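You operate a simulated robot arm through the tools that you are given. There is no shell and no other tool.

You run a simulated robot arm. Do the job below in one go: nothing can be reset, and whatever is moved stays where it is left.

## Task
Level the small shelf by moving the teal peg up one socket.
Fine: lay the shelf on the table first, then back on both pegs. Drop nothing, force nothing, catch no finger.

The check looks at the end state, three seconds after you hand in, the way a careful person would. Anything else that was tipped, shoved, dropped, spilled or broken makes it a failure.

## Robot
A 7-joint arm with a two-finger parallel gripper, fixed in place. Base frame: the origin is on the floor under the middle of its stand, x ahead of it, y to its left, z up; the work surface is at about z = 760. Lengths are in mm, angles in degrees, forces in N, time in s.
With the tool pointing down near the work surface it reaches from about 100 to 840 mm from the base axis. Its first joint turns from -115.0 to 115.0 degrees. Payload 3.91 kg.
Tool frame: the origin (TCP) lies between the finger pads and is the grasp point; the fingertips stand 30 mm ahead of it; z points along the fingers, y is the line along which they close. Largest opening 110 mm; finger width 20, thickness 10; the body of the gripper, 48 by 112 mm, starts 55 mm behind the TCP.
Orientation is that of the tool frame in the base frame, as [roll, pitch, yaw] about the fixed x, y, z axes, in that order (R = Rz(yaw) Ry(pitch) Rx(roll)). With the fingers straight down and closing along the base's y, the tool's x points along the base's -x, its y along +y and its z along -z.

## Interface
- The arm moves only by the tool step_arm. Its argument "increments" is a list of rows, each an object of numbers (a shift or turn left out is 0, a gripper value left out holds the last): "rx", "ry", "rz": the turn, a rotation vector about the base's x, y, z in degrees; "tx", "ty", "tz": the shift along the base's x, y, z in cm; "gripper": the opening, from 0 (shut) to 1 (fully open). In form: [{"rx": .., "ry": .., "rz": .., "tx": .., "ty": .., "tz": .., "gripper": ..}, ...]. A call has 1 to 20 rows; each row shifts and turns the commanded pose from where the row before left it. A row lasts 0.2 s, in which the tool goes at most 50 mm and 8.6 degrees; a call with a longer step from one row to the next is refused whole, and so is a gripper value outside its range. Where a pose cannot be reached the arm comes as near as it can. A force on the tool above 40 N (or 10 N above the force at the start of the call, whichever is more), or a blocked arm, ends the call early, and 0.2 s more pass. The fingers move at their own pace (about 153 mm/s each) and stop on an object; they squeeze with about 40 N. The grip force told is the motor's: it shows also when the fingers shut on nothing. Time passes only in rows, and 0.2 s behind the last, so rows that do not move let the fingers close. The reply holds the time, the measured pose of the TCP, the force on the tool along the base axes, the opening and the grip force, in the units named above and with some noise, with the torque about the TCP (base axes, N m) and any sound that the robot's microphone picked up.
- Cameras (640 x 400 px; columns grow to the right, rows downward): "scene" is fixed at [408.5, -493.2, 1659.2]; the picture's right is [0.98, -0.17, 0.00], its down [-0.09, -0.49, -0.87] and it looks along [0.15, 0.86, -0.49] (base axes); focal length 311 px, centre (320, 200). "wrist" rides on the gripper at [72, 17, -103] in the tool frame; the picture's right is [-0.23, 0.97, 0.00], its down [-0.76, -0.18, -0.62] and it looks along [-0.61, -0.14, 0.78] (tool axes); focal length 222 px, centre (320, 200). There is no depth. A picture from a camera that has moved, and an enlarged one, comes with that camera's place and axes in the base frame and with its lens. The place of the scene camera against the robot may be out by one fixed shift of up to 18 mm in any direction.
- capture(camera): a new picture of that camera. No time passes.
- move_column(by): slides the trunk up (or, below 0, down) by that many mm; the arm rides with it, the base frame stays. It gives what a move gives, with no picture.
- close_up(camera, box): a new picture of the part [left, top, right, bottom] of that camera's present view, enlarged. No time passes.
- finish_job(): hands the job in; it is judged then, once.

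Places have to be worked out from the pictures, the camera data and where the tool is seen. Open the gripper and draw the arm clear of the work before you hand the job in, unless the task says otherwise.

The tools are called after ">>>" as a command line: name --argument value ..., lists and objects as JSON in quotes. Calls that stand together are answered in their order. step_arm: Moves the arm, as the interface text tells. Its arguments: {"type":"object","properties":{"increments":{"type":"array","items":{"type":"object","properties":{"rx":{"type":"number"},"ry":{"type":"number"},"rz":{"type":"number"},"tx":{"type":"number"},"ty":{"type":"number"},"tz":{"type":"number"},"gripper":{"type":"number"}}}}},"required":["increments"]} The other tools are called the same way: move_column (by) moves the trunk up or down; capture (camera) takes a picture; close_up (camera, box) takes an enlarged picture of a part of a camera's view; finish_job () hands the job in.

At the start:

```text
time: 0.0
tool_pos: [390.2, 280.8, 1437.0]
ee_rot: [-179.9, 0.1, -180.0]
ft_force: [0.5, 0.2, 0.5]
torque: [0.01, 0.0, 0.05]
gripper_width: 110.0
grip_force: 0.1
trunk travel left (down, up): [-925.0, 65.0]
```

scene: 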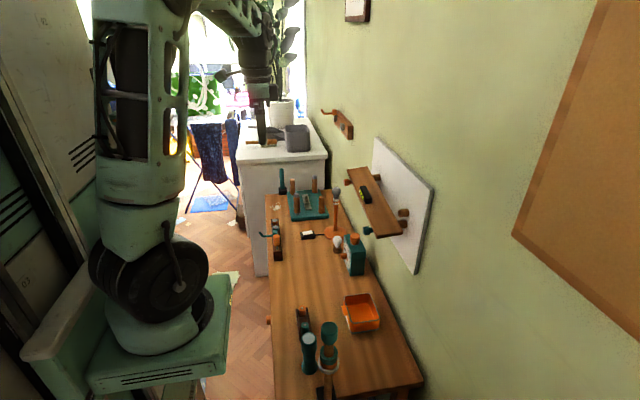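
wrist: 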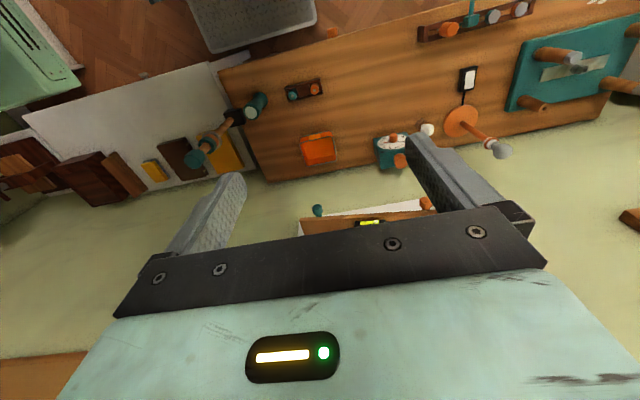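

I start by looking closely at the shelf, its pegs and the board in both cameras.

>>> close_up --camera "scene" --box '[320, 120, 460, 290]'

>>> close_up --camera "wrist" --box '[280, 180, 460, 260]'

>>> close_up --camera "scene" --box '[240, 160, 440, 400]'

```text
2.35 times, centred on (390, 205) of scene
camera zoom: at [408.5, -493.2, 1659.2], right [0.98, -0.17, 0.0], down [-0.09, -0.49, -0.87], along [0.15, 0.86, -0.49], focal length 733 px, centre (155, 188)
```

zoom: 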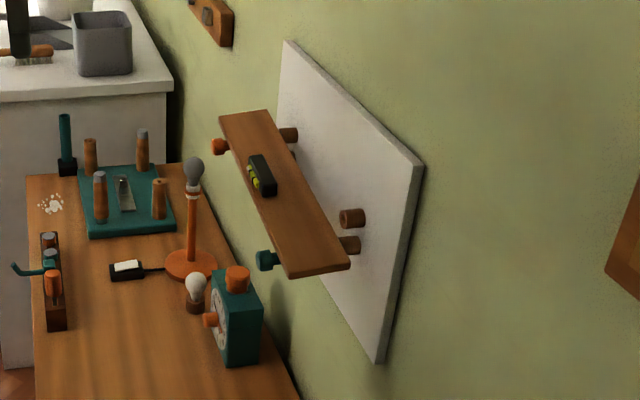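

```text
3.56 times, centred on (370, 220) of wrist
camera zoom: at [319.6, 298.6, 1538.9], right [0.23, 0.97, 0.0], down [0.76, -0.18, 0.62], along [0.61, -0.14, -0.78], focal length 790 px, centre (142, 129)
```

zoom: 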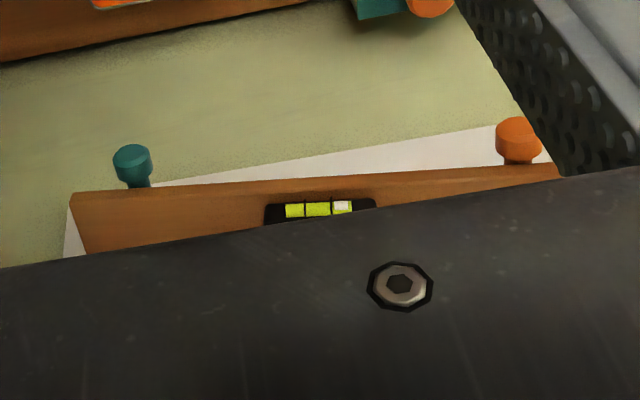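

```text
1.67 times, centred on (340, 280) of scene
camera zoom: at [408.5, -493.2, 1659.2], right [0.98, -0.17, 0.0], down [-0.09, -0.49, -0.87], along [0.15, 0.86, -0.49], focal length 519 px, centre (287, 67)
```

zoom: 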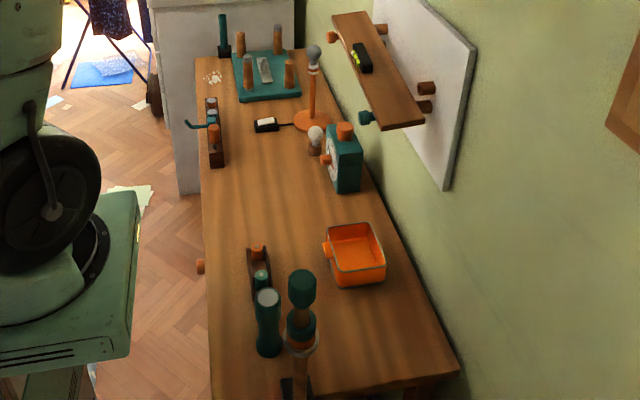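

The shelf runs along y on two pegs in a board on the wall at +x. Triangulating the two pictures puts the teal peg head near [667, 212, 1131] and the orange one near [670, 452, 1168]. I tilt the wrist up, well away from everything, to get an unblocked view of the shelf.

>>> step_arm --increments '[{"ry": -8, "tx": -2}, {"ry": -8, "tx": -2}, {"ry": -8, "tx": -1}, {"ry": -8}, {"ry": -8}]'

>>> capture --camera "wrist"

>>> capture --camera "scene"

```text
time: 1.4
tool_pos: [383.6, 271.2, 1439.6]
ee_rot: [179.4, 40.4, 173.2]
ft_force: [0.0, -0.7, -0.9]
torque: [0.01, -0.08, 0.04]
gripper_width: 110.0
grip_force: 0.0
trunk travel left (down, up): [-925.0, 65.0]
stopped in row 5: the arm was blocked; the commanded pose is now the measured one
```

```text
taken
camera wrist: at [265.0, 301.7, 1469.8], right [0.28, 0.95, 0.16], down [0.15, -0.21, 0.97], along [0.95, -0.24, -0.2], focal length 222 px, centre (320, 200)
```

wrist: 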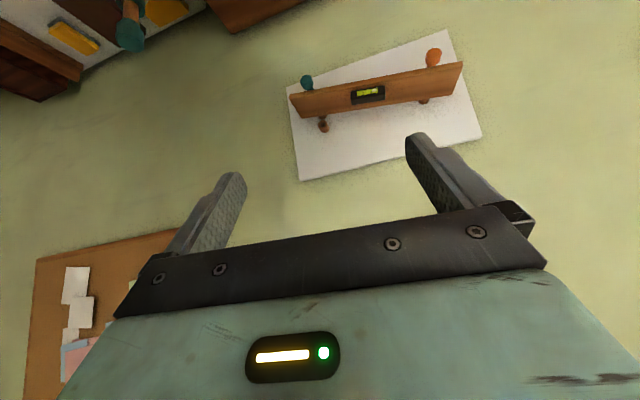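

```text
taken
```

scene: 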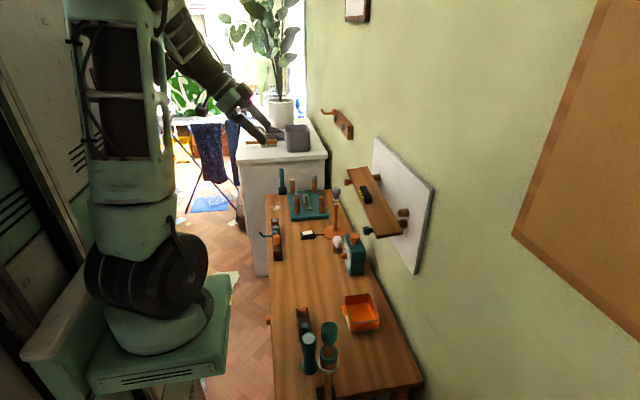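

The arm ran against a joint limit at this orientation, with no contact. The view of the shelf is clear, so I enlarge it.

>>> close_up --camera "wrist" --box '[270, 20, 500, 190]'

>>> close_up --camera "scene" --box '[335, 130, 445, 280]'

```text
2.35 times, centred on (385, 105) of wrist
camera zoom: at [265.0, 301.7, 1469.8], right [0.28, 0.95, 0.16], down [0.15, -0.21, 0.97], along [0.95, -0.24, -0.2], focal length 523 px, centre (167, 424)
```

zoom: 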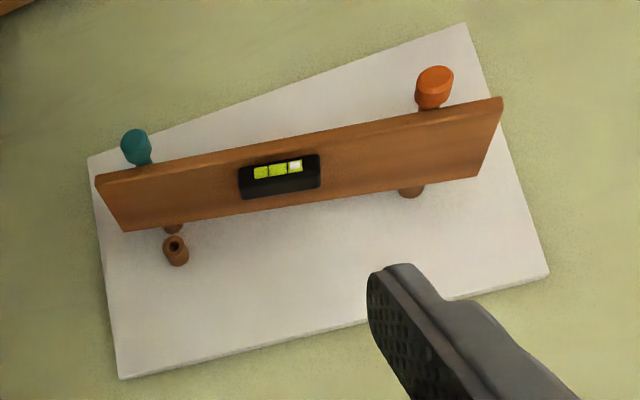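

```text
2.67 times, centred on (390, 205) of scene
camera zoom: at [408.5, -493.2, 1659.2], right [0.98, -0.17, 0.0], down [-0.09, -0.49, -0.87], along [0.15, 0.86, -0.49], focal length 830 px, centre (133, 187)
```

zoom: 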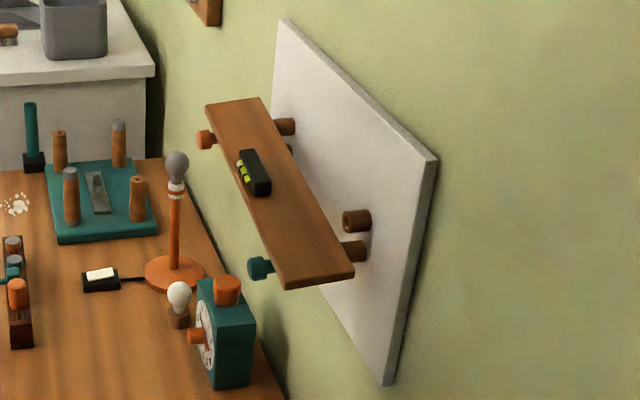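

Shelf depth is about 72 mm (x 681–752), and the open upper socket is near [766, 217, 1175]. The fingers could therefore straddle the shelf from above, front to back. I move nearer along the viewing line for a better picture.

>>> step_arm --increments '[{"tx": 2, "tz": -1.4, "rz": 0.7}, {"tx": 2, "tz": -1.4, "rz": 0.7}, {"tx": 2, "tz": -1.4, "rz": 0.7}, {"tx": 2, "tz": -1.4, "rz": 0.7}, {"tx": 2, "tz": -1.4, "rz": 0.7}, {"tx": 2, "tz": -1.4, "rz": 0.7}, {"tx": 2, "tz": -1.4, "rz": 0.7}, {"tx": 2, "tz": -1.4, "rz": 0.7}, {"tx": 2, "tz": -1.4, "rz": 0.6}, {"tx": 2, "tz": -1.4, "rz": 0.6}]'

>>> capture --camera "wrist"

```text
time: 3.6
tool_pos: [579.3, 269.5, 1295.4]
ee_rot: [-179.9, 40.5, -178.8]
ft_force: [0.5, -0.8, 0.2]
torque: [-0.03, -0.01, 0.0]
gripper_width: 109.6
grip_force: 0.1
trunk travel left (down, up): [-925.0, 65.0]
```

```text
taken
camera wrist: at [457.8, 284.9, 1324.8], right [0.15, 0.98, 0.15], down [0.18, -0.17, 0.97], along [0.97, -0.12, -0.2], focal length 222 px, centre (320, 200)
```

wrist: 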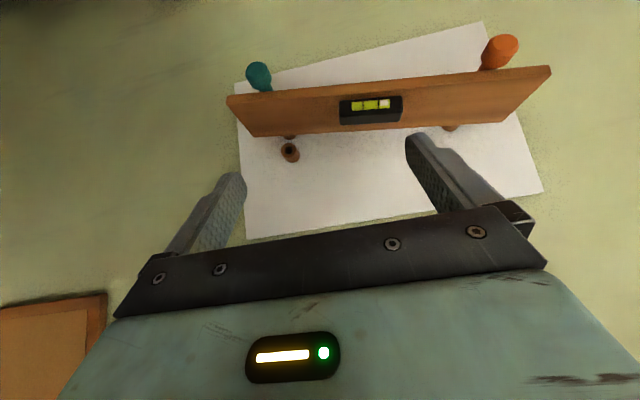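

>>> close_up --camera "wrist" --box '[215, 50, 415, 175]'

>>> close_up --camera "wrist" --box '[375, 15, 575, 140]'

```text
3.20 times, centred on (315, 112) of wrist
camera zoom: at [457.8, 284.9, 1324.8], right [0.15, 0.98, 0.15], down [0.18, -0.17, 0.97], along [0.97, -0.12, -0.2], focal length 711 px, centre (336, 480)
```

zoom: 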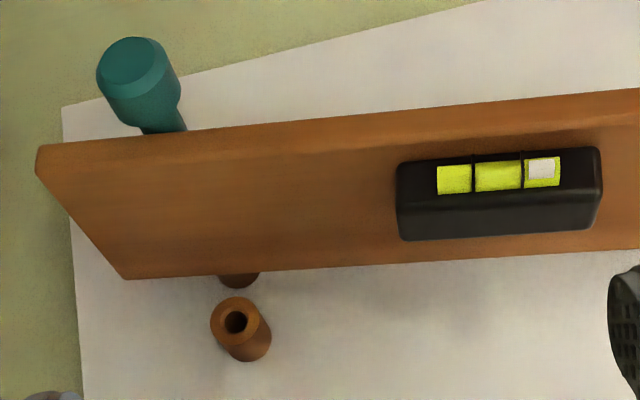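

```text
3.20 times, centred on (475, 78) of wrist
camera zoom: at [457.8, 284.9, 1324.8], right [0.15, 0.98, 0.15], down [0.18, -0.17, 0.97], along [0.97, -0.12, -0.2], focal length 711 px, centre (-176, 592)
```

zoom: 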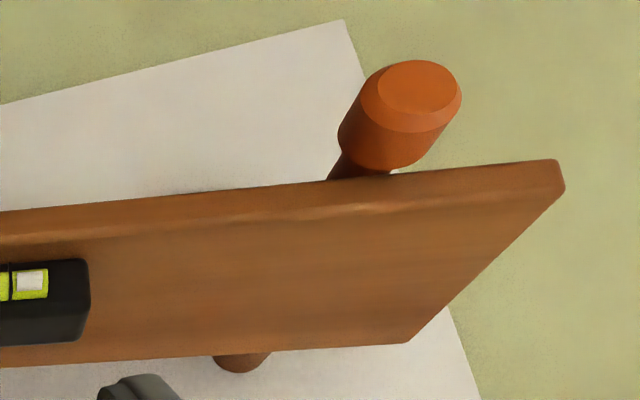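

The boss, hole, level and shelf are clear now: the upper hole is empty, the lower one holds the teal peg, and the bubble is off centre. I go above the shelf with the tool pointing down to fix the x and y places.

>>> step_arm --increments '[{"tx": 1.0, "tz": 1.0, "ry": 6.7, "rz": -0.2}, {"tx": 1.5, "ty": 0.5, "tz": 0.6, "ry": 6.7, "rz": -0.2}, {"tx": 1.7, "ty": 0.5, "tz": 0.5, "ry": 6.7, "rz": -0.2}, {"tx": 1.7, "ty": 0.5, "tz": 0.5, "ry": 6.8, "rz": -0.2}, {"tx": 1.7, "ty": 0.5, "tz": 0.5, "ry": 6.8, "rz": -0.2}, {"tx": 1.7, "ty": 0.5, "tz": 0.4, "ry": 6.8, "rz": -0.2}]'

>>> capture --camera "wrist"

```text
time: 5.0
tool_pos: [671.4, 294.9, 1329.1]
ee_rot: [179.7, -0.1, 179.8]
ft_force: [0.4, -0.8, -0.2]
torque: [0.01, -0.02, 0.0]
gripper_width: 110.0
grip_force: 0.1
trunk travel left (down, up): [-925.0, 65.0]
```

```text
taken
camera wrist: at [600.0, 312.9, 1432.5], right [0.23, 0.97, 0.01], down [0.76, -0.18, 0.62], along [0.61, -0.14, -0.78], focal length 222 px, centre (320, 200)
```

wrist: 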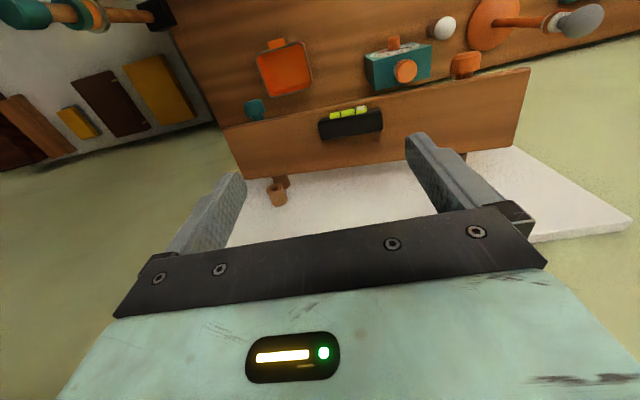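

>>> close_up --camera "wrist" --box '[210, 85, 410, 210]'

>>> close_up --camera "wrist" --box '[370, 40, 570, 165]'

```text
3.20 times, centred on (310, 148) of wrist
camera zoom: at [600.0, 312.9, 1432.5], right [0.23, 0.97, 0.01], down [0.76, -0.18, 0.62], along [0.61, -0.14, -0.78], focal length 711 px, centre (352, 368)
```

zoom: 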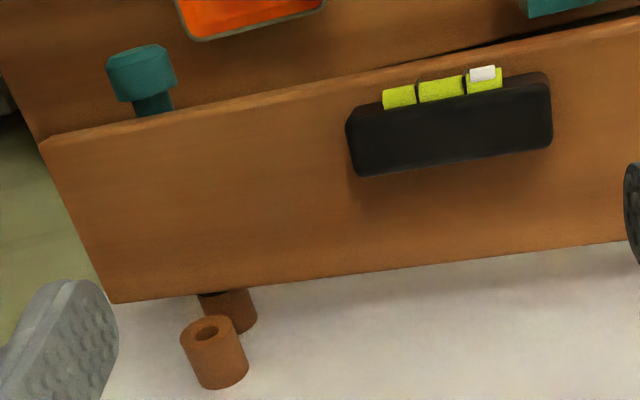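

```text
3.20 times, centred on (470, 102) of wrist
camera zoom: at [600.0, 312.9, 1432.5], right [0.23, 0.97, 0.01], down [0.76, -0.18, 0.62], along [0.61, -0.14, -0.78], focal length 711 px, centre (-160, 512)
```

zoom: 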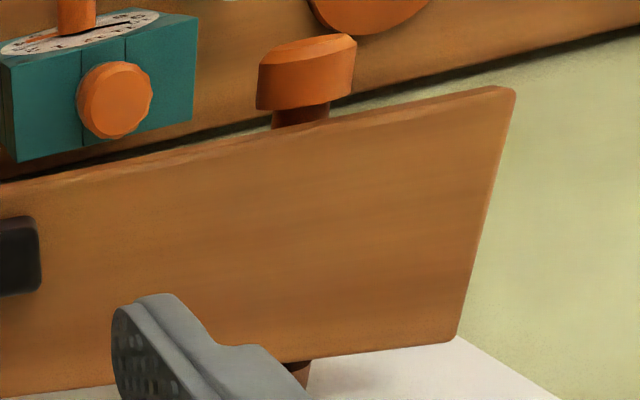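

Triangulating these two views puts the shelf top from [681/756, 160, ~1147] to [677/752, 494, ~1203]. It is about 12 mm thick, sloping about 9.6°, with the level centred at y≈327. The upper hole is at about [764, 210, 1178] and the board face at x≈790. I turn the tool so it closes along x and centre it over the shelf, still high above it.

>>> step_arm --increments '[{"rz": -7.5, "tx": 0.4, "ty": 0.3}, {"rz": -7.5, "tx": 0.4, "ty": 0.3}, {"rz": -7.5, "tx": 0.4, "ty": 0.3}, {"rz": -7.5, "tx": 0.4, "ty": 0.3}, {"rz": -7.5, "tx": 0.4, "ty": 0.3}, {"rz": -7.5, "tx": 0.4, "ty": 0.3}, {"rz": -7.5, "tx": 0.4, "ty": 0.3}, {"rz": -7.5, "tx": 0.4, "ty": 0.3}, {"rz": -7.5, "tx": 0.4, "ty": 0.3}, {"rz": -7.5, "tx": 0.4, "ty": 0.3}, {"rz": -7.5, "tx": 0.3, "ty": 0.1}, {"rz": -7.5, "tx": 0.2, "ty": 0.1}]'

>>> capture --camera "wrist"

>>> capture --camera "scene"

```text
time: 7.6
tool_pos: [718.4, 328.2, 1330.7]
ee_rot: [179.5, 0.0, 89.8]
ft_force: [-1.4, -0.3, -0.6]
torque: [-0.02, 0.03, -0.01]
gripper_width: 110.2
grip_force: 0.0
trunk travel left (down, up): [-925.0, 65.0]
```

```text
taken
camera wrist: at [734.9, 401.4, 1433.4], right [0.97, -0.23, 0.01], down [-0.18, -0.76, 0.62], along [-0.14, -0.61, -0.78], focal length 222 px, centre (320, 200)
```

wrist: 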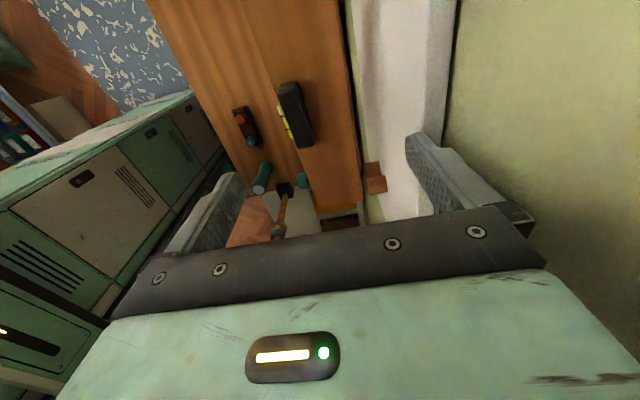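

```text
taken
```

scene: 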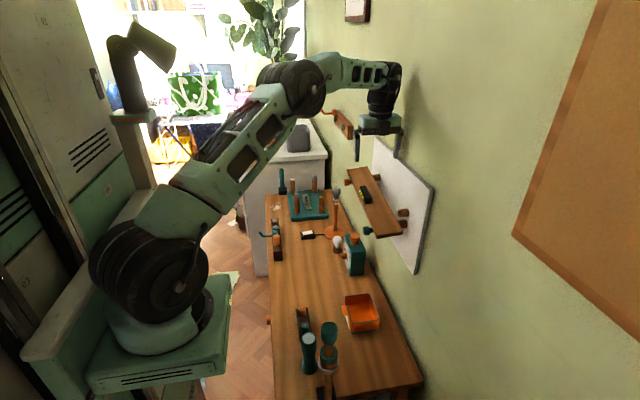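

The orientation is reached with room to spare. I tilt to match the shelf slope, narrow the opening to 95 mm and come down to about 20 mm above the shelf to check alignment.

>>> step_arm --increments '[{"rx": 4.8, "tz": -2, "gripper": 0.86}, {"rx": 4.8, "tz": -2, "ty": -0.6, "tx": -0.1}, {"tz": -2}, {"tz": -2}, {"tz": -2}, {}]'

>>> capture --camera "wrist"

>>> close_up --camera "scene" --box '[335, 100, 445, 270]'

```text
time: 9.0
tool_pos: [716.7, 321.9, 1231.4]
ee_rot: [179.5, -9.6, 90.0]
ft_force: [0.2, 0.1, 0.1]
torque: [-0.02, 0.03, -0.04]
gripper_width: 94.5
grip_force: 0.1
trunk travel left (down, up): [-925.0, 65.0]
```

```text
taken
camera wrist: at [733.8, 378.2, 1344.4], right [0.97, -0.23, -0.03], down [-0.18, -0.85, 0.49], along [-0.14, -0.47, -0.87], focal length 222 px, centre (320, 200)
```

wrist: 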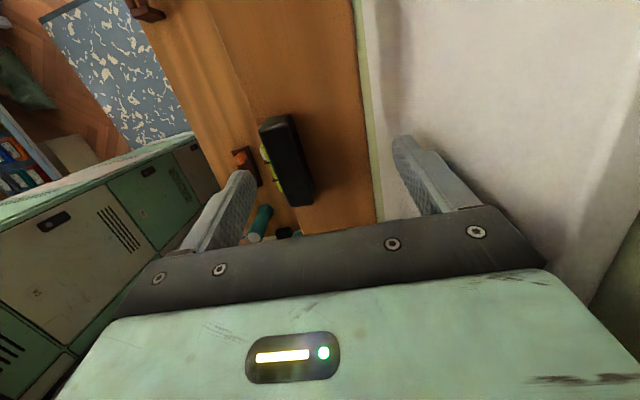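

```text
2.35 times, centred on (390, 185) of scene
camera zoom: at [408.5, -493.2, 1659.2], right [0.98, -0.17, 0.0], down [-0.09, -0.49, -0.87], along [0.15, 0.86, -0.49], focal length 733 px, centre (155, 235)
```

zoom: 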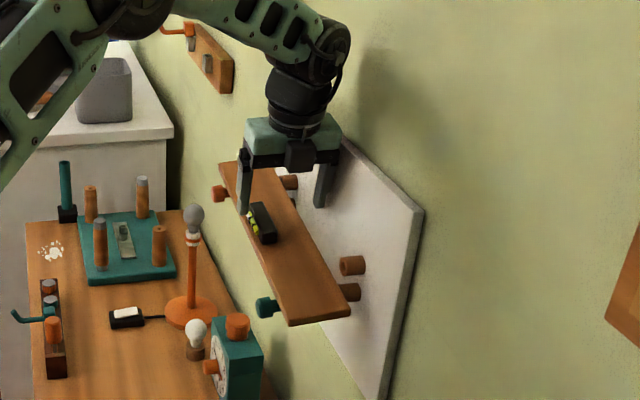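

>>> close_up --camera "wrist" --box '[200, 110, 440, 250]'

```text
2.67 times, centred on (320, 180) of wrist
camera zoom: at [733.8, 378.2, 1344.4], right [0.97, -0.23, -0.03], down [-0.18, -0.85, 0.49], along [-0.14, -0.47, -0.87], focal length 592 px, centre (320, 253)
```

zoom: 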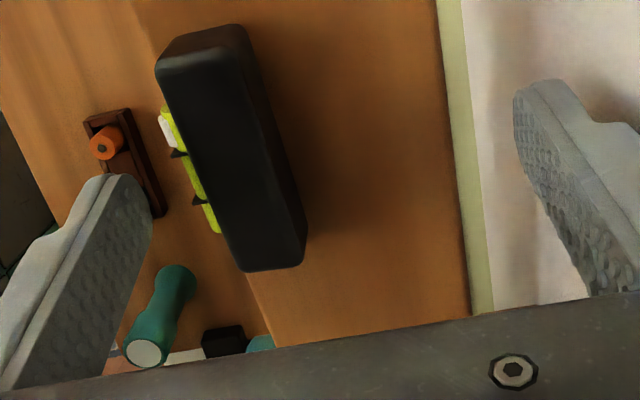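

Fingers straddle the shelf with about 6 mm margin in front and 11 mm behind. I shift 2 mm toward the front to even this out and go down so the tips stop just short of the shelf's underside.

>>> step_arm --increments '[{"tx": -0.2, "tz": -1.0}, {"tz": -1.0}, {"tz": -0.8}, {"tz": -0.7}, {}]'

>>> close_up --camera "wrist" --box '[200, 110, 440, 250]'

>>> close_up --camera "scene" --box '[345, 140, 415, 250]'

```text
time: 10.2
tool_pos: [713.8, 322.3, 1195.2]
ee_rot: [179.5, -9.6, 89.9]
ft_force: [-0.6, -0.1, -0.1]
torque: [0.01, -0.03, -0.01]
gripper_width: 94.6
grip_force: 0.2
trunk travel left (down, up): [-925.0, 65.0]
```

```text
2.67 times, centred on (320, 180) of wrist
camera zoom: at [732.1, 377.6, 1308.8], right [0.97, -0.23, -0.03], down [-0.18, -0.85, 0.49], along [-0.14, -0.47, -0.87], focal length 592 px, centre (320, 253)
```

zoom: 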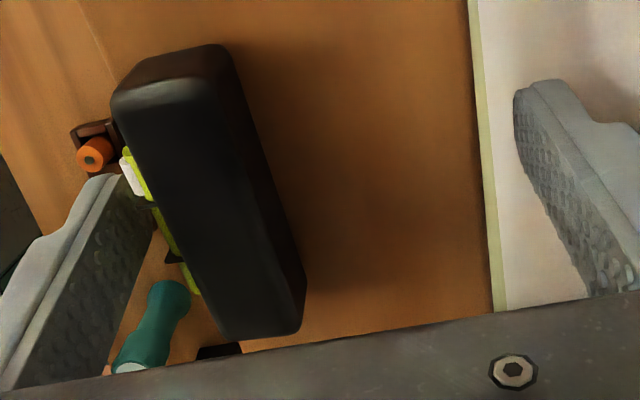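

```text
3.64 times, centred on (380, 195) of scene
camera zoom: at [408.5, -493.2, 1659.2], right [0.98, -0.17, 0.0], down [-0.09, -0.49, -0.87], along [0.15, 0.86, -0.49], focal length 1132 px, centre (102, 218)
```

zoom: 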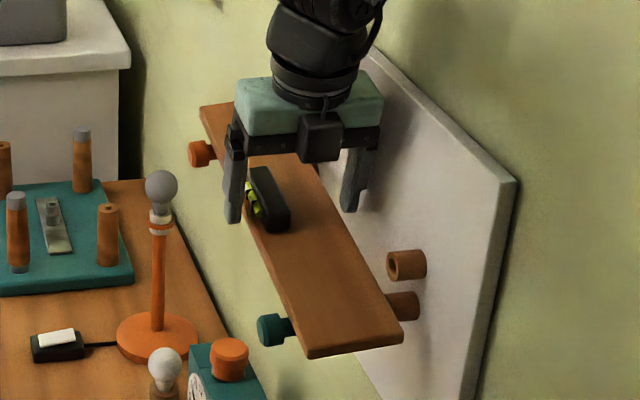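

The tips hang just outside both long edges, clear of the level. I close the fingers gently in small steps.

>>> step_arm --increments '[{"gripper": 0.8}, {"gripper": 0.77}, {"gripper": 0.74}, {"gripper": 0.72}, {"gripper": 0.7}, {"gripper": 0.68}, {"gripper": 0.66}, {"gripper": 0.64}, {"gripper": 0.6}, {}]'

>>> close_up --camera "wrist" --box '[200, 110, 440, 250]'

>>> close_up --camera "scene" --box '[345, 140, 415, 250]'

```text
time: 12.4
tool_pos: [715.4, 321.8, 1196.1]
ee_rot: [179.6, -9.7, 89.9]
ft_force: [-0.3, -0.4, 0.6]
torque: [0.0, 0.05, 0.02]
gripper_width: 77.8
grip_force: 39.8
trunk travel left (down, up): [-925.0, 65.0]
```

```text
2.67 times, centred on (320, 180) of wrist
camera zoom: at [732.1, 377.5, 1309.0], right [0.97, -0.23, -0.03], down [-0.18, -0.85, 0.49], along [-0.14, -0.47, -0.87], focal length 592 px, centre (320, 253)
```

zoom: 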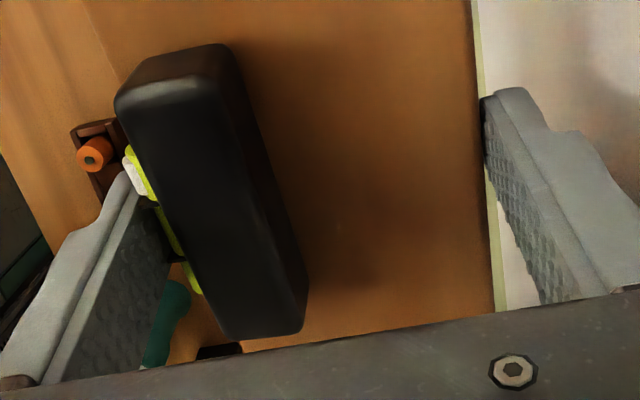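

```text
3.64 times, centred on (380, 195) of scene
camera zoom: at [408.5, -493.2, 1659.2], right [0.98, -0.17, 0.0], down [-0.09, -0.49, -0.87], along [0.15, 0.86, -0.49], focal length 1132 px, centre (102, 218)
```

zoom: 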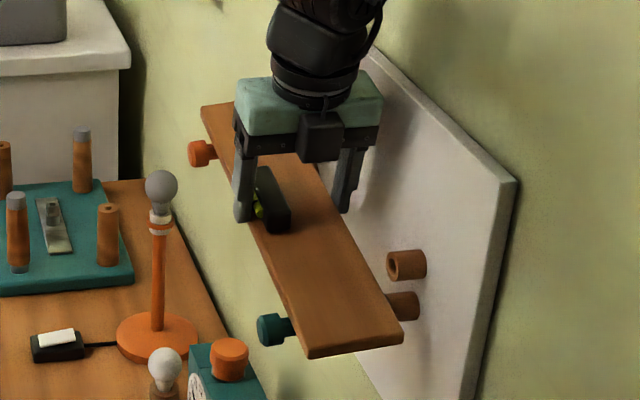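

Gripped at 77.8 mm with 40 N and no side load. I lift a little, straight up, and check weight and grip.

>>> step_arm --increments '[{"tz": 0.2}, {"tz": 0.4}, {"tz": 0.6}, {"tz": 0.8}, {}]'

>>> close_up --camera "scene" --box '[345, 130, 415, 240]'

>>> close_up --camera "wrist" --box '[200, 110, 440, 250]'

```text
time: 13.6
tool_pos: [713.9, 322.7, 1217.0]
ee_rot: [179.6, -9.6, 89.9]
ft_force: [0.9, -0.4, -1.1]
torque: [-0.01, 0.02, 0.02]
gripper_width: 77.8
grip_force: 40.1
trunk travel left (down, up): [-925.0, 65.0]
```

```text
3.64 times, centred on (380, 185) of scene
camera zoom: at [408.5, -493.2, 1659.2], right [0.98, -0.17, 0.0], down [-0.09, -0.49, -0.87], along [0.15, 0.86, -0.49], focal length 1132 px, centre (102, 254)
```

zoom: 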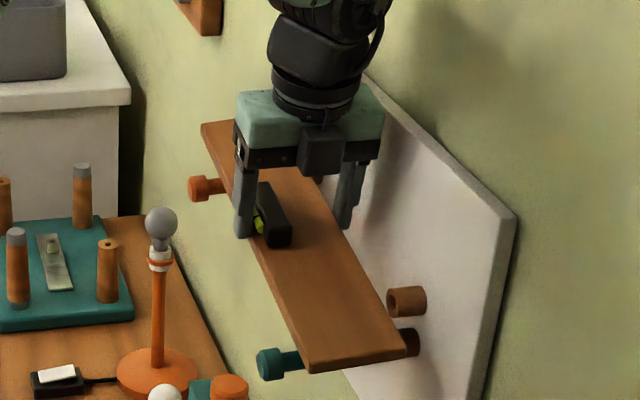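

```text
2.67 times, centred on (320, 180) of wrist
camera zoom: at [731.1, 377.5, 1329.5], right [0.97, -0.23, -0.03], down [-0.18, -0.85, 0.49], along [-0.14, -0.47, -0.87], focal length 592 px, centre (320, 253)
```

zoom: 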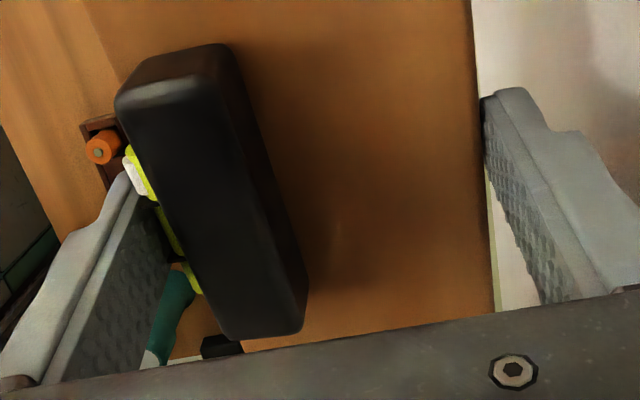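

The shelf came free cleanly and weighs only 1–2 N. I lift well over the peg heads, draw back toward the robot, level it, and move over the clear part of the table.

>>> step_arm --increments '[{"tz": 1.0}, {"tz": 1.5}, {"tz": 2.0}, {"tz": 2.0}, {"tz": 1.5}, {"tx": -1.0, "tz": 0.5}, {"tx": -2.0}, {"tx": -2.5}, {"tx": -2.5}, {"tx": -2.5, "ty": 1}, {"tx": -2.5, "ty": 1.5, "rx": -1.6}, {"tx": -2, "ty": 2, "rx": -1.6}, {"tx": -1.5, "ty": 2.5, "rx": -1.6}, {"tx": -1.0, "ty": 2.5, "rx": -1.6}, {"tx": -0.5, "ty": 2.5, "rx": -1.6}, {"ty": 2.5, "rx": -1.6}, {"ty": 1.5}, {"ty": 0.5}, {}]'

>>> capture --camera "wrist"

>>> capture --camera "scene"

```text
time: 17.6
tool_pos: [534.6, 486.1, 1301.1]
ee_rot: [179.7, 0.1, 89.9]
ft_force: [0.2, -0.1, -2.8]
torque: [-0.05, 0.03, 0.01]
gripper_width: 77.7
grip_force: 39.8
trunk travel left (down, up): [-925.0, 65.0]
```

```text
taken
camera wrist: at [551.0, 559.9, 1402.9], right [0.97, -0.23, 0.01], down [-0.18, -0.76, 0.62], along [-0.14, -0.61, -0.78], focal length 222 px, centre (320, 200)
```

wrist: 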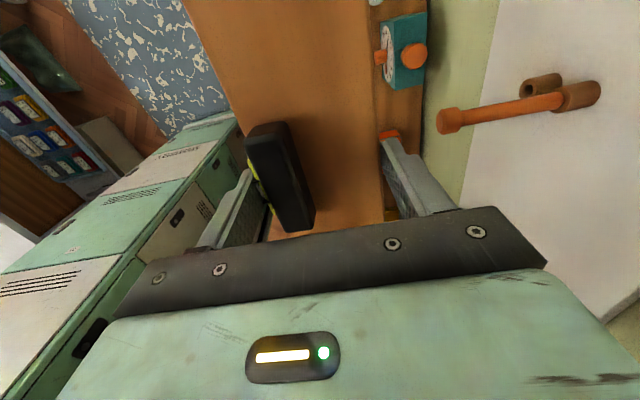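

```text
taken
```

scene: 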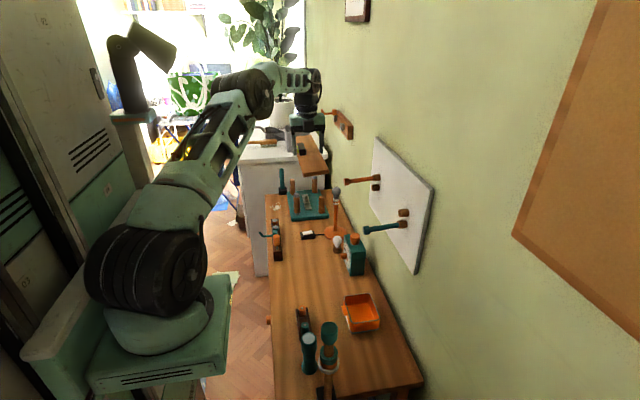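

The shelf is held level over the table. Before lowering I look closely at the pegs, now uncovered, and at the landing area.

>>> close_up --camera "scene" --box '[335, 150, 445, 250]'

>>> close_up --camera "wrist" --box '[420, 50, 620, 175]'

>>> close_up --camera "scene" --box '[250, 180, 390, 340]'

```text
4.00 times, centred on (390, 200) of scene
camera zoom: at [408.5, -493.2, 1659.2], right [0.98, -0.17, 0.0], down [-0.09, -0.49, -0.87], along [0.15, 0.86, -0.49], focal length 1246 px, centre (40, 200)
```

zoom: 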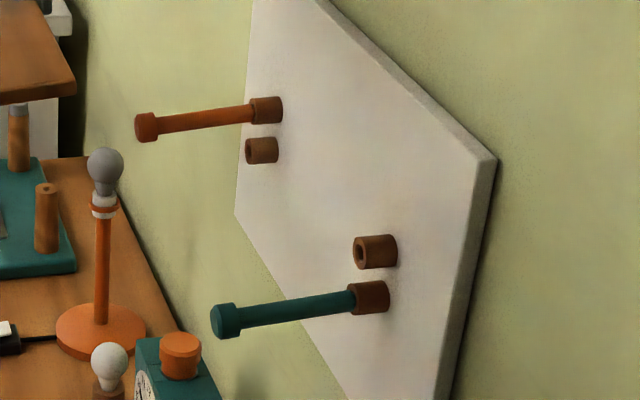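

```text
3.20 times, centred on (520, 112) of wrist
camera zoom: at [551.0, 559.9, 1402.9], right [0.97, -0.23, 0.01], down [-0.18, -0.76, 0.62], along [-0.14, -0.61, -0.78], focal length 711 px, centre (-320, 480)
```

zoom: 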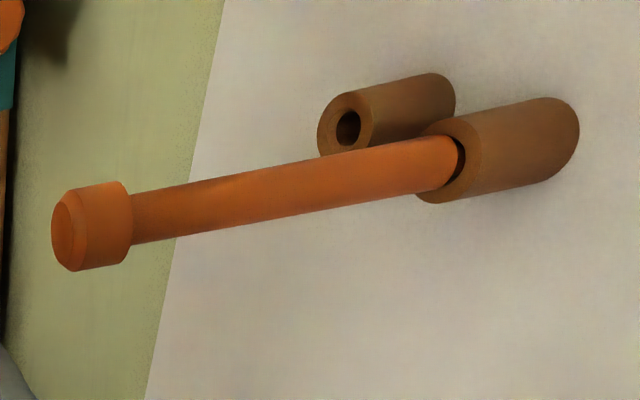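

```text
2.50 times, centred on (320, 260) of scene
camera zoom: at [408.5, -493.2, 1659.2], right [0.98, -0.17, 0.0], down [-0.09, -0.49, -0.87], along [0.15, 0.86, -0.49], focal length 779 px, centre (320, 50)
```

zoom: 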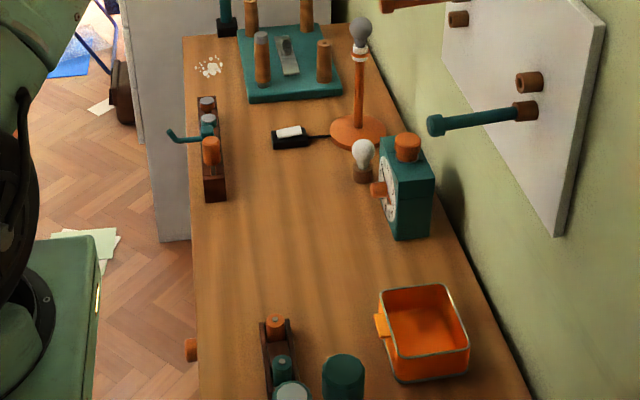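

The landing area between the rack, the box and the clock is clear. The pegs sit slightly loose in their sockets. I lower the whole arm with the trunk in two stages, keeping the level pose.

>>> move_column --by -200

>>> capture --camera "scene"

```text
time: 19.8
tool_pos: [535.1, 486.1, 1099.8]
ee_rot: [179.6, -0.1, 89.9]
ft_force: [0.1, 0.2, -1.6]
torque: [-0.01, -0.03, -0.01]
gripper_width: 77.7
grip_force: 39.6
trunk travel left (down, up): [-725.0, 265.0]
```

```text
taken
```

scene: 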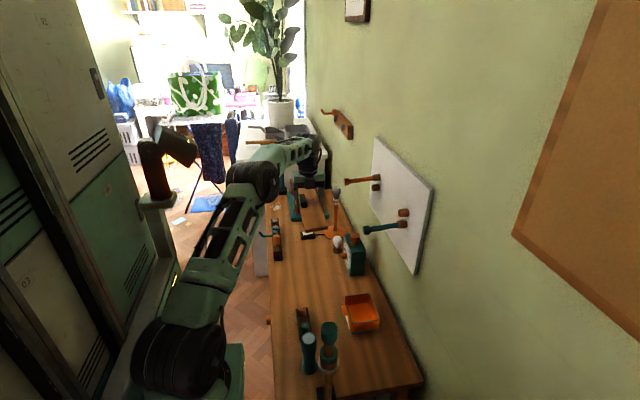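

The arm keeps well clear of everything. I lower another 100 mm by trunk, then bring the shelf down with the arm in smooth steps.

>>> move_column --by -100

>>> step_arm --increments '[{"tz": -1}, {"tz": -2}, {"tz": -2.5}, {"tz": -2.5}, {"tz": -2.5}, {"tz": -2.5}, {"tz": -2}, {"tz": -1}, {"tz": -0.5}, {}]'

>>> capture --camera "scene"

>>> capture --camera "wrist"

```text
time: 21.1
tool_pos: [533.6, 486.3, 1001.3]
ee_rot: [179.6, -0.1, 89.9]
ft_force: [-0.2, -0.9, -1.9]
torque: [0.0, 0.04, 0.04]
gripper_width: 77.9
grip_force: 39.5
trunk travel left (down, up): [-625.0, 365.0]
```

```text
time: 23.3
tool_pos: [534.1, 486.9, 835.6]
ee_rot: [179.6, 0.0, 89.9]
ft_force: [0.0, 0.0, -2.1]
torque: [0.0, -0.01, -0.03]
gripper_width: 77.8
grip_force: 40.0
trunk travel left (down, up): [-625.0, 365.0]
```

```text
taken
```

scene: 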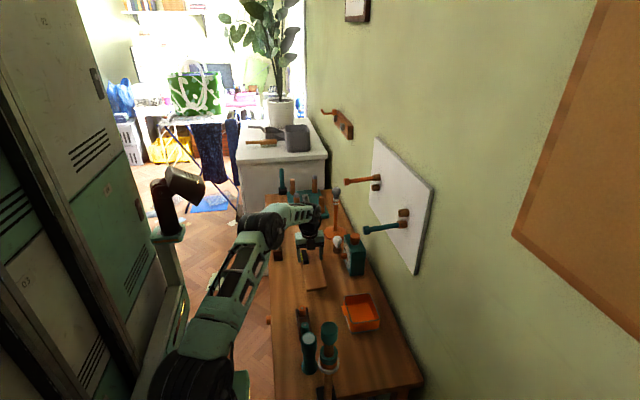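

```text
taken
camera wrist: at [551.1, 560.2, 937.0], right [0.97, -0.23, 0.01], down [-0.18, -0.76, 0.62], along [-0.14, -0.61, -0.78], focal length 222 px, centre (320, 200)
```

wrist: 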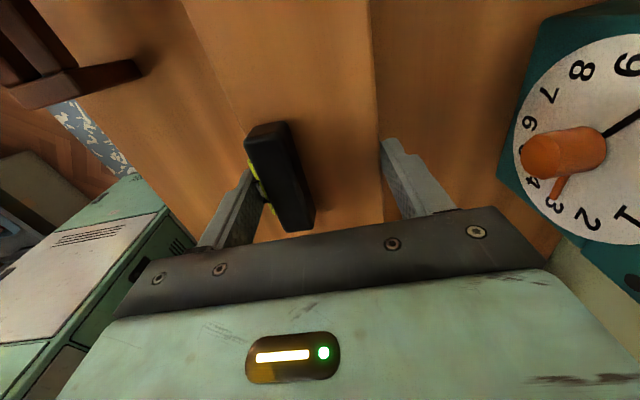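

Level and clear, the shelf's underside is about 45 mm above the table. I ease down, watching the force.

>>> step_arm --increments '[{"tz": -0.8}, {"tz": -0.8}, {"tz": -0.6}, {"tz": -0.4}, {"tz": -0.3}, {}]'

>>> close_up --camera "scene" --box '[270, 220, 370, 310]'

```text
time: 24.7
tool_pos: [533.7, 485.4, 805.9]
ee_rot: [179.5, 0.0, 89.9]
ft_force: [0.0, 0.7, -3.2]
torque: [-0.01, 0.01, -0.01]
gripper_width: 77.9
grip_force: 40.1
trunk travel left (down, up): [-625.0, 365.0]
```

```text
4.44 times, centred on (320, 265) of scene
camera zoom: at [408.5, -493.2, 1659.2], right [0.98, -0.17, 0.0], down [-0.09, -0.49, -0.87], along [0.15, 0.86, -0.49], focal length 1384 px, centre (320, -89)
```

zoom: 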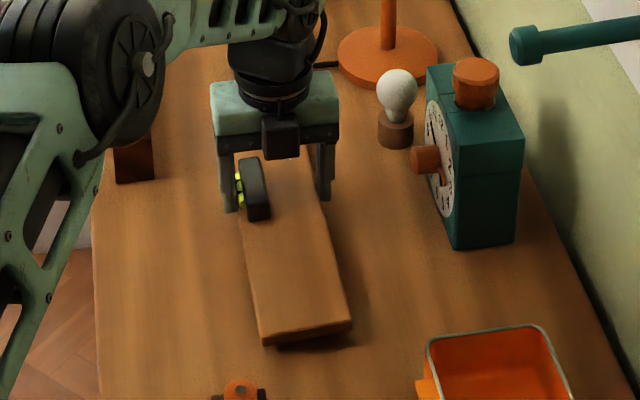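

>>> step_arm --increments '[{"tz": -0.2}, {"tz": -0.2}, {"tz": -0.2}, {}]'

```text
time: 25.7
tool_pos: [533.7, 485.5, 801.2]
ee_rot: [179.6, 0.0, 89.9]
ft_force: [-0.2, 0.4, -1.4]
torque: [-0.03, -0.02, -0.02]
gripper_width: 77.8
grip_force: 39.9
trunk travel left (down, up): [-625.0, 365.0]
```

No contact yet at 801. I go on in small steps.

>>> step_arm --increments '[{"tz": -0.15}, {"tz": -0.15}, {}]'

>>> close_up --camera "scene" --box '[290, 240, 340, 300]'

```text
time: 26.5
tool_pos: [534.2, 486.1, 797.4]
ee_rot: [179.6, 0.0, 90.0]
ft_force: [-0.1, 0.7, -2.7]
torque: [0.02, -0.02, -0.04]
gripper_width: 77.7
grip_force: 39.8
trunk travel left (down, up): [-625.0, 365.0]
```

```text
6.67 times, centred on (315, 270) of scene
camera zoom: at [408.5, -493.2, 1659.2], right [0.98, -0.17, 0.0], down [-0.09, -0.49, -0.87], along [0.15, 0.86, -0.49], focal length 2076 px, centre (353, -267)
```

zoom: 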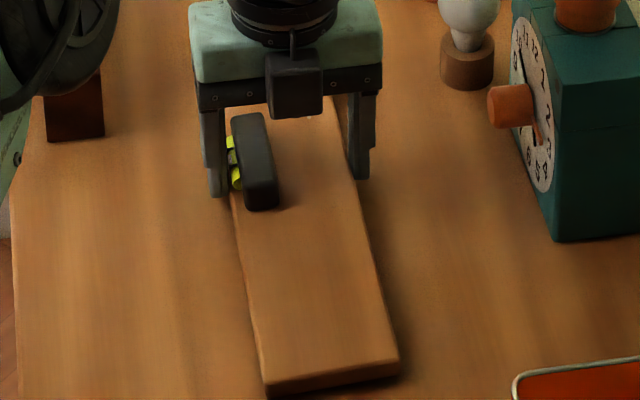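

>>> step_arm --increments '[{"tz": -0.1}, {"tz": -0.1}, {}]'

```text
time: 27.3
tool_pos: [534.4, 486.4, 796.1]
ee_rot: [179.6, -0.2, 90.0]
ft_force: [-1.9, -0.2, 2.5]
torque: [0.69, 0.24, 0.21]
gripper_width: 77.9
grip_force: 39.8
trunk travel left (down, up): [-625.0, 365.0]
```

The +y end has touched first (torque +0.7 N·m about x). I turn a fraction of a degree to even it out and settle it.

>>> step_arm --increments '[{"rx": 0.3}, {}]'

```text
time: 27.9
tool_pos: [534.7, 485.8, 795.4]
ee_rot: [179.6, -0.2, 89.8]
ft_force: [-0.2, 0.3, 5.2]
torque: [-0.43, 0.31, -0.1]
gripper_width: 77.8
grip_force: 40.4
trunk travel left (down, up): [-625.0, 365.0]
```

The front edge now carries the load, so the shelf hangs a few degrees nose-down in the grip. I turn about y to flatten it, unloading the front edge.

>>> step_arm --increments '[{"ry": 1.0, "rx": -0.1}, {"ry": 1.0}, {}]'

>>> close_up --camera "scene" --box '[295, 250, 335, 300]'

```text
time: 28.7
tool_pos: [533.7, 486.4, 795.1]
ee_rot: [-178.3, -0.1, 90.0]
ft_force: [0.5, -0.2, -1.2]
torque: [0.1, 0.0, -0.05]
gripper_width: 77.5
grip_force: 40.2
trunk travel left (down, up): [-625.0, 365.0]
```

```text
8.00 times, centred on (315, 275) of scene
camera zoom: at [408.5, -493.2, 1659.2], right [0.98, -0.17, 0.0], down [-0.09, -0.49, -0.87], along [0.15, 0.86, -0.49], focal length 2491 px, centre (360, -400)
```

zoom: 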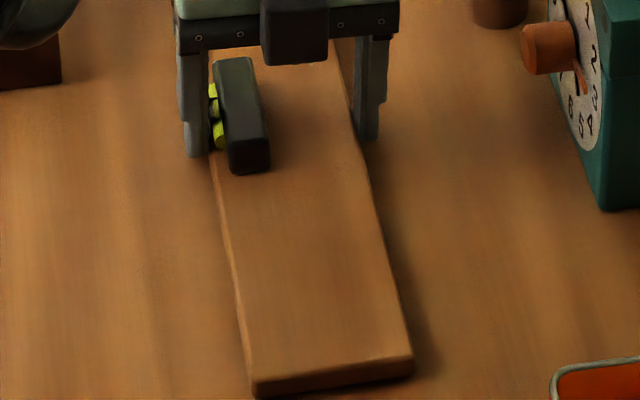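

>>> step_arm --increments '[{"tz": -0.1}, {}]'

```text
time: 29.3
tool_pos: [534.1, 485.3, 795.1]
ee_rot: [-178.4, -0.2, 90.0]
ft_force: [-0.7, 1.5, -0.4]
torque: [0.33, 0.1, 0.06]
gripper_width: 77.9
grip_force: 39.8
trunk travel left (down, up): [-625.0, 365.0]
```

>>> step_arm --increments '[{"ry": 1.0, "rx": 0.1}, {"tz": -0.1}, {}]'

```text
time: 30.1
tool_pos: [534.2, 485.0, 794.5]
ee_rot: [-177.3, -0.3, 89.9]
ft_force: [1.0, -1.1, 0.3]
torque: [-0.41, 0.13, 0.06]
gripper_width: 77.6
grip_force: 40.1
trunk travel left (down, up): [-625.0, 365.0]
```

>>> step_arm --increments '[{"ry": 1.0, "rx": -0.05}, {"tz": -0.1}, {}]'

>>> close_up --camera "scene" --box '[295, 250, 335, 300]'

```text
time: 30.9
tool_pos: [533.7, 486.3, 794.4]
ee_rot: [-176.4, -0.3, 90.0]
ft_force: [-1.1, -3.5, 11.0]
torque: [-0.61, -0.46, -0.26]
gripper_width: 77.6
grip_force: 39.9
trunk travel left (down, up): [-625.0, 365.0]
```

```text
8.00 times, centred on (315, 275) of scene
camera zoom: at [408.5, -493.2, 1659.2], right [0.98, -0.17, 0.0], down [-0.09, -0.49, -0.87], along [0.15, 0.86, -0.49], focal length 2491 px, centre (360, -400)
```

zoom: 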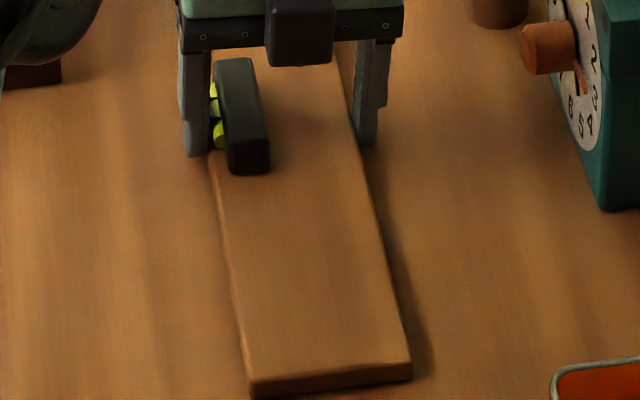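

Now the rear side touches, so flat lies about half a degree back. I ease that off.

>>> step_arm --increments '[{"ry": -0.5, "tz": 0.05, "rx": 0.05}, {}]'

```text
time: 31.5
tool_pos: [534.1, 486.2, 793.6]
ee_rot: [-177.0, -0.4, 89.9]
ft_force: [1.9, 1.3, 8.7]
torque: [0.04, -0.35, -0.04]
gripper_width: 77.6
grip_force: 39.9
trunk travel left (down, up): [-625.0, 365.0]
```

>>> step_arm --increments '[{"ry": -0.3, "tz": 0.05}, {}]'

```text
time: 32.1
tool_pos: [533.2, 485.6, 794.2]
ee_rot: [-177.2, -0.3, 89.9]
ft_force: [1.1, 3.1, 6.7]
torque: [0.52, 0.3, -0.07]
gripper_width: 77.4
grip_force: 40.5
trunk travel left (down, up): [-625.0, 365.0]
```

The shelf is flat on the table with a light load spread over it. I open a little at a time, then check it stays put.

>>> step_arm --increments '[{"gripper": 0.715}, {"gripper": 0.73}, {"gripper": 0.75}, {}]'

>>> close_up --camera "scene" --box '[295, 250, 335, 300]'

>>> capture --camera "wrist"

```text
time: 33.1
tool_pos: [532.0, 486.0, 793.5]
ee_rot: [-177.2, -0.4, 89.9]
ft_force: [0.1, -0.1, 0.8]
torque: [0.01, 0.0, -0.01]
gripper_width: 82.6
grip_force: 0.1
trunk travel left (down, up): [-625.0, 365.0]
```

```text
8.00 times, centred on (315, 275) of scene
camera zoom: at [408.5, -493.2, 1659.2], right [0.98, -0.17, 0.0], down [-0.09, -0.49, -0.87], along [0.15, 0.86, -0.49], focal length 2491 px, centre (360, -400)
```

zoom: 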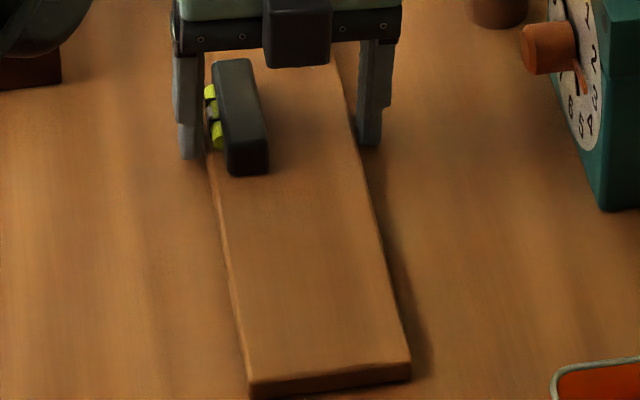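

```text
taken
camera wrist: at [556.6, 558.9, 895.2], right [0.97, -0.23, -0.05], down [-0.15, -0.76, 0.63], along [-0.18, -0.6, -0.78], focal length 222 px, centre (320, 200)
```

wrist: 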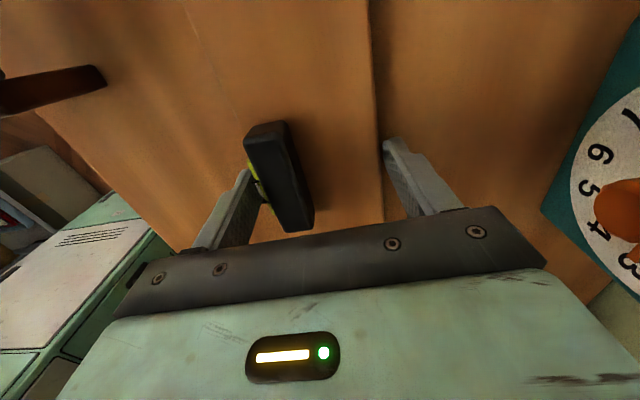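

Released at about [533, 486, 793.5] and nothing moved. I rise straight up off the shelf, then straighten the tool.

>>> step_arm --increments '[{"tz": 0.3, "gripper": 0.8}, {"tz": 0.6}, {"tz": 1.0}, {"tz": 1.5}, {"tz": 2}, {"tz": 2, "ry": -1.5}, {"tz": 2.5, "ry": -1.5}, {"tz": 2.5}, {"tz": 2}, {"tz": 1}, {}]'

>>> capture --camera "wrist"

>>> close_up --camera "scene" --box '[270, 200, 370, 310]'

```text
time: 35.5
tool_pos: [534.0, 485.2, 947.5]
ee_rot: [179.7, -0.3, 89.9]
ft_force: [-1.4, -0.5, 0.3]
torque: [-0.06, 0.03, 0.02]
gripper_width: 87.7
grip_force: 0.1
trunk travel left (down, up): [-625.0, 365.0]
```

```text
taken
camera wrist: at [551.8, 558.2, 1049.9], right [0.97, -0.23, 0.0], down [-0.18, -0.76, 0.62], along [-0.14, -0.6, -0.79], focal length 222 px, centre (320, 200)
```

wrist: 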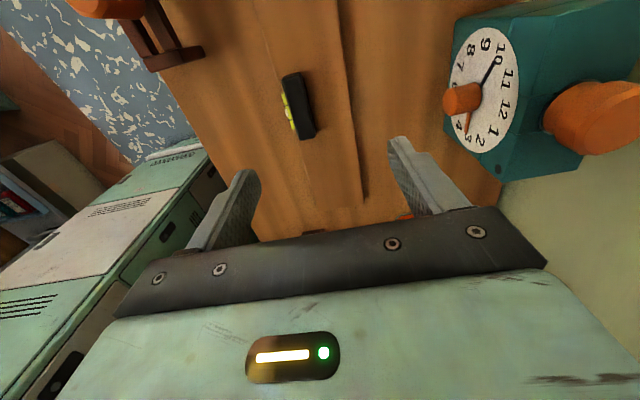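

```text
3.64 times, centred on (320, 255) of scene
camera zoom: at [408.5, -493.2, 1659.2], right [0.98, -0.17, 0.0], down [-0.09, -0.49, -0.87], along [0.15, 0.86, -0.49], focal length 1132 px, centre (320, 0)
```

zoom: 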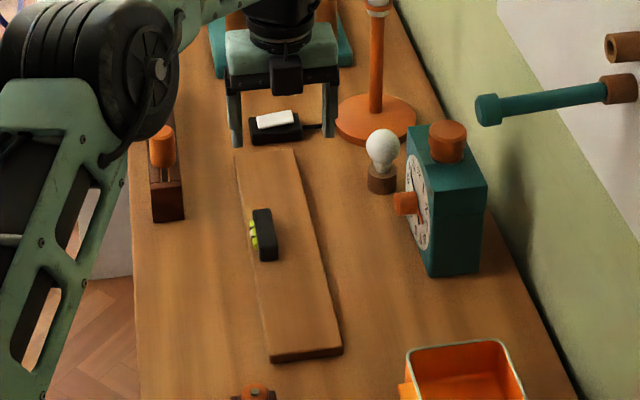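

The shelf lies flat and still with the level on it. I raise the trunk again, turn the tool back to close along y, and move toward the teal peg.

>>> move_column --by 300

>>> step_arm --increments '[{"rz": 7.5, "ty": -1, "tz": 0.3}, {"rz": 7.5, "ty": -2, "tz": 0.3}, {"rz": 7.5, "ty": -2.5, "tz": 0.3}, {"rz": 7.5, "ty": -2.5, "tz": 0.3}, {"rz": 7.5, "ty": -2.5, "tz": 0.3}, {"rz": 7.5, "ty": -2.5, "tz": 0.3}, {"rz": 7.5, "ty": -2.5, "tz": 0.2}, {"rz": 7.5, "ty": -2.5}, {"rz": 7.5, "ty": -2.5}, {"rz": 7.5, "ty": -2.5, "tx": 0.5}, {"rz": 7.5, "ty": -2.5, "tx": 1}, {"rz": 7.6, "ty": -1.5, "tx": 1.5}, {"ty": -0.5, "tx": 1.5}, {"tx": 1}, {}]'

>>> capture --camera "wrist"

>>> capture --camera "scene"

```text
time: 38.5
tool_pos: [534.1, 485.3, 1246.2]
ee_rot: [179.8, -0.2, 90.0]
ft_force: [0.0, 0.2, -0.1]
torque: [0.01, 0.03, 0.03]
gripper_width: 87.8
grip_force: 0.0
trunk travel left (down, up): [-925.0, 65.0]
```

```text
time: 41.7
tool_pos: [589.4, 208.8, 1267.7]
ee_rot: [179.8, -0.3, -179.9]
ft_force: [-0.1, -0.5, 0.4]
torque: [-0.03, 0.02, 0.0]
gripper_width: 87.8
grip_force: 0.0
trunk travel left (down, up): [-925.0, 65.0]
```

```text
taken
camera wrist: at [517.5, 227.5, 1370.2], right [0.23, 0.97, 0.0], down [0.77, -0.18, 0.62], along [0.6, -0.14, -0.79], focal length 222 px, centre (320, 200)
```

wrist: 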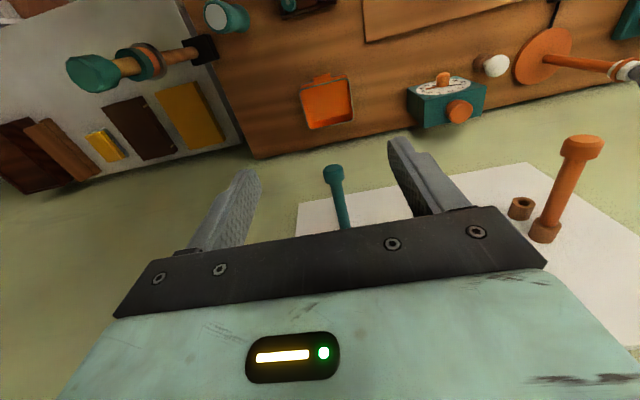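

```text
taken
```

scene: 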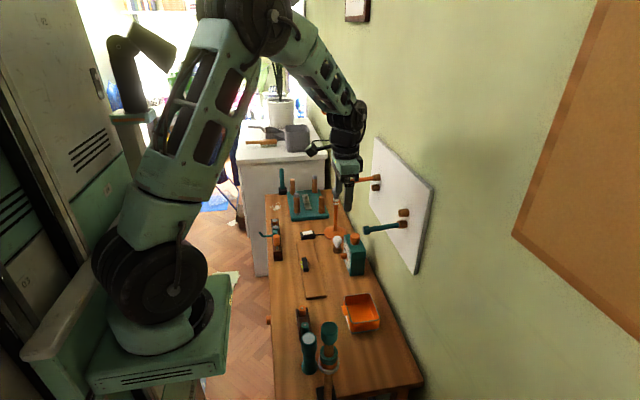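

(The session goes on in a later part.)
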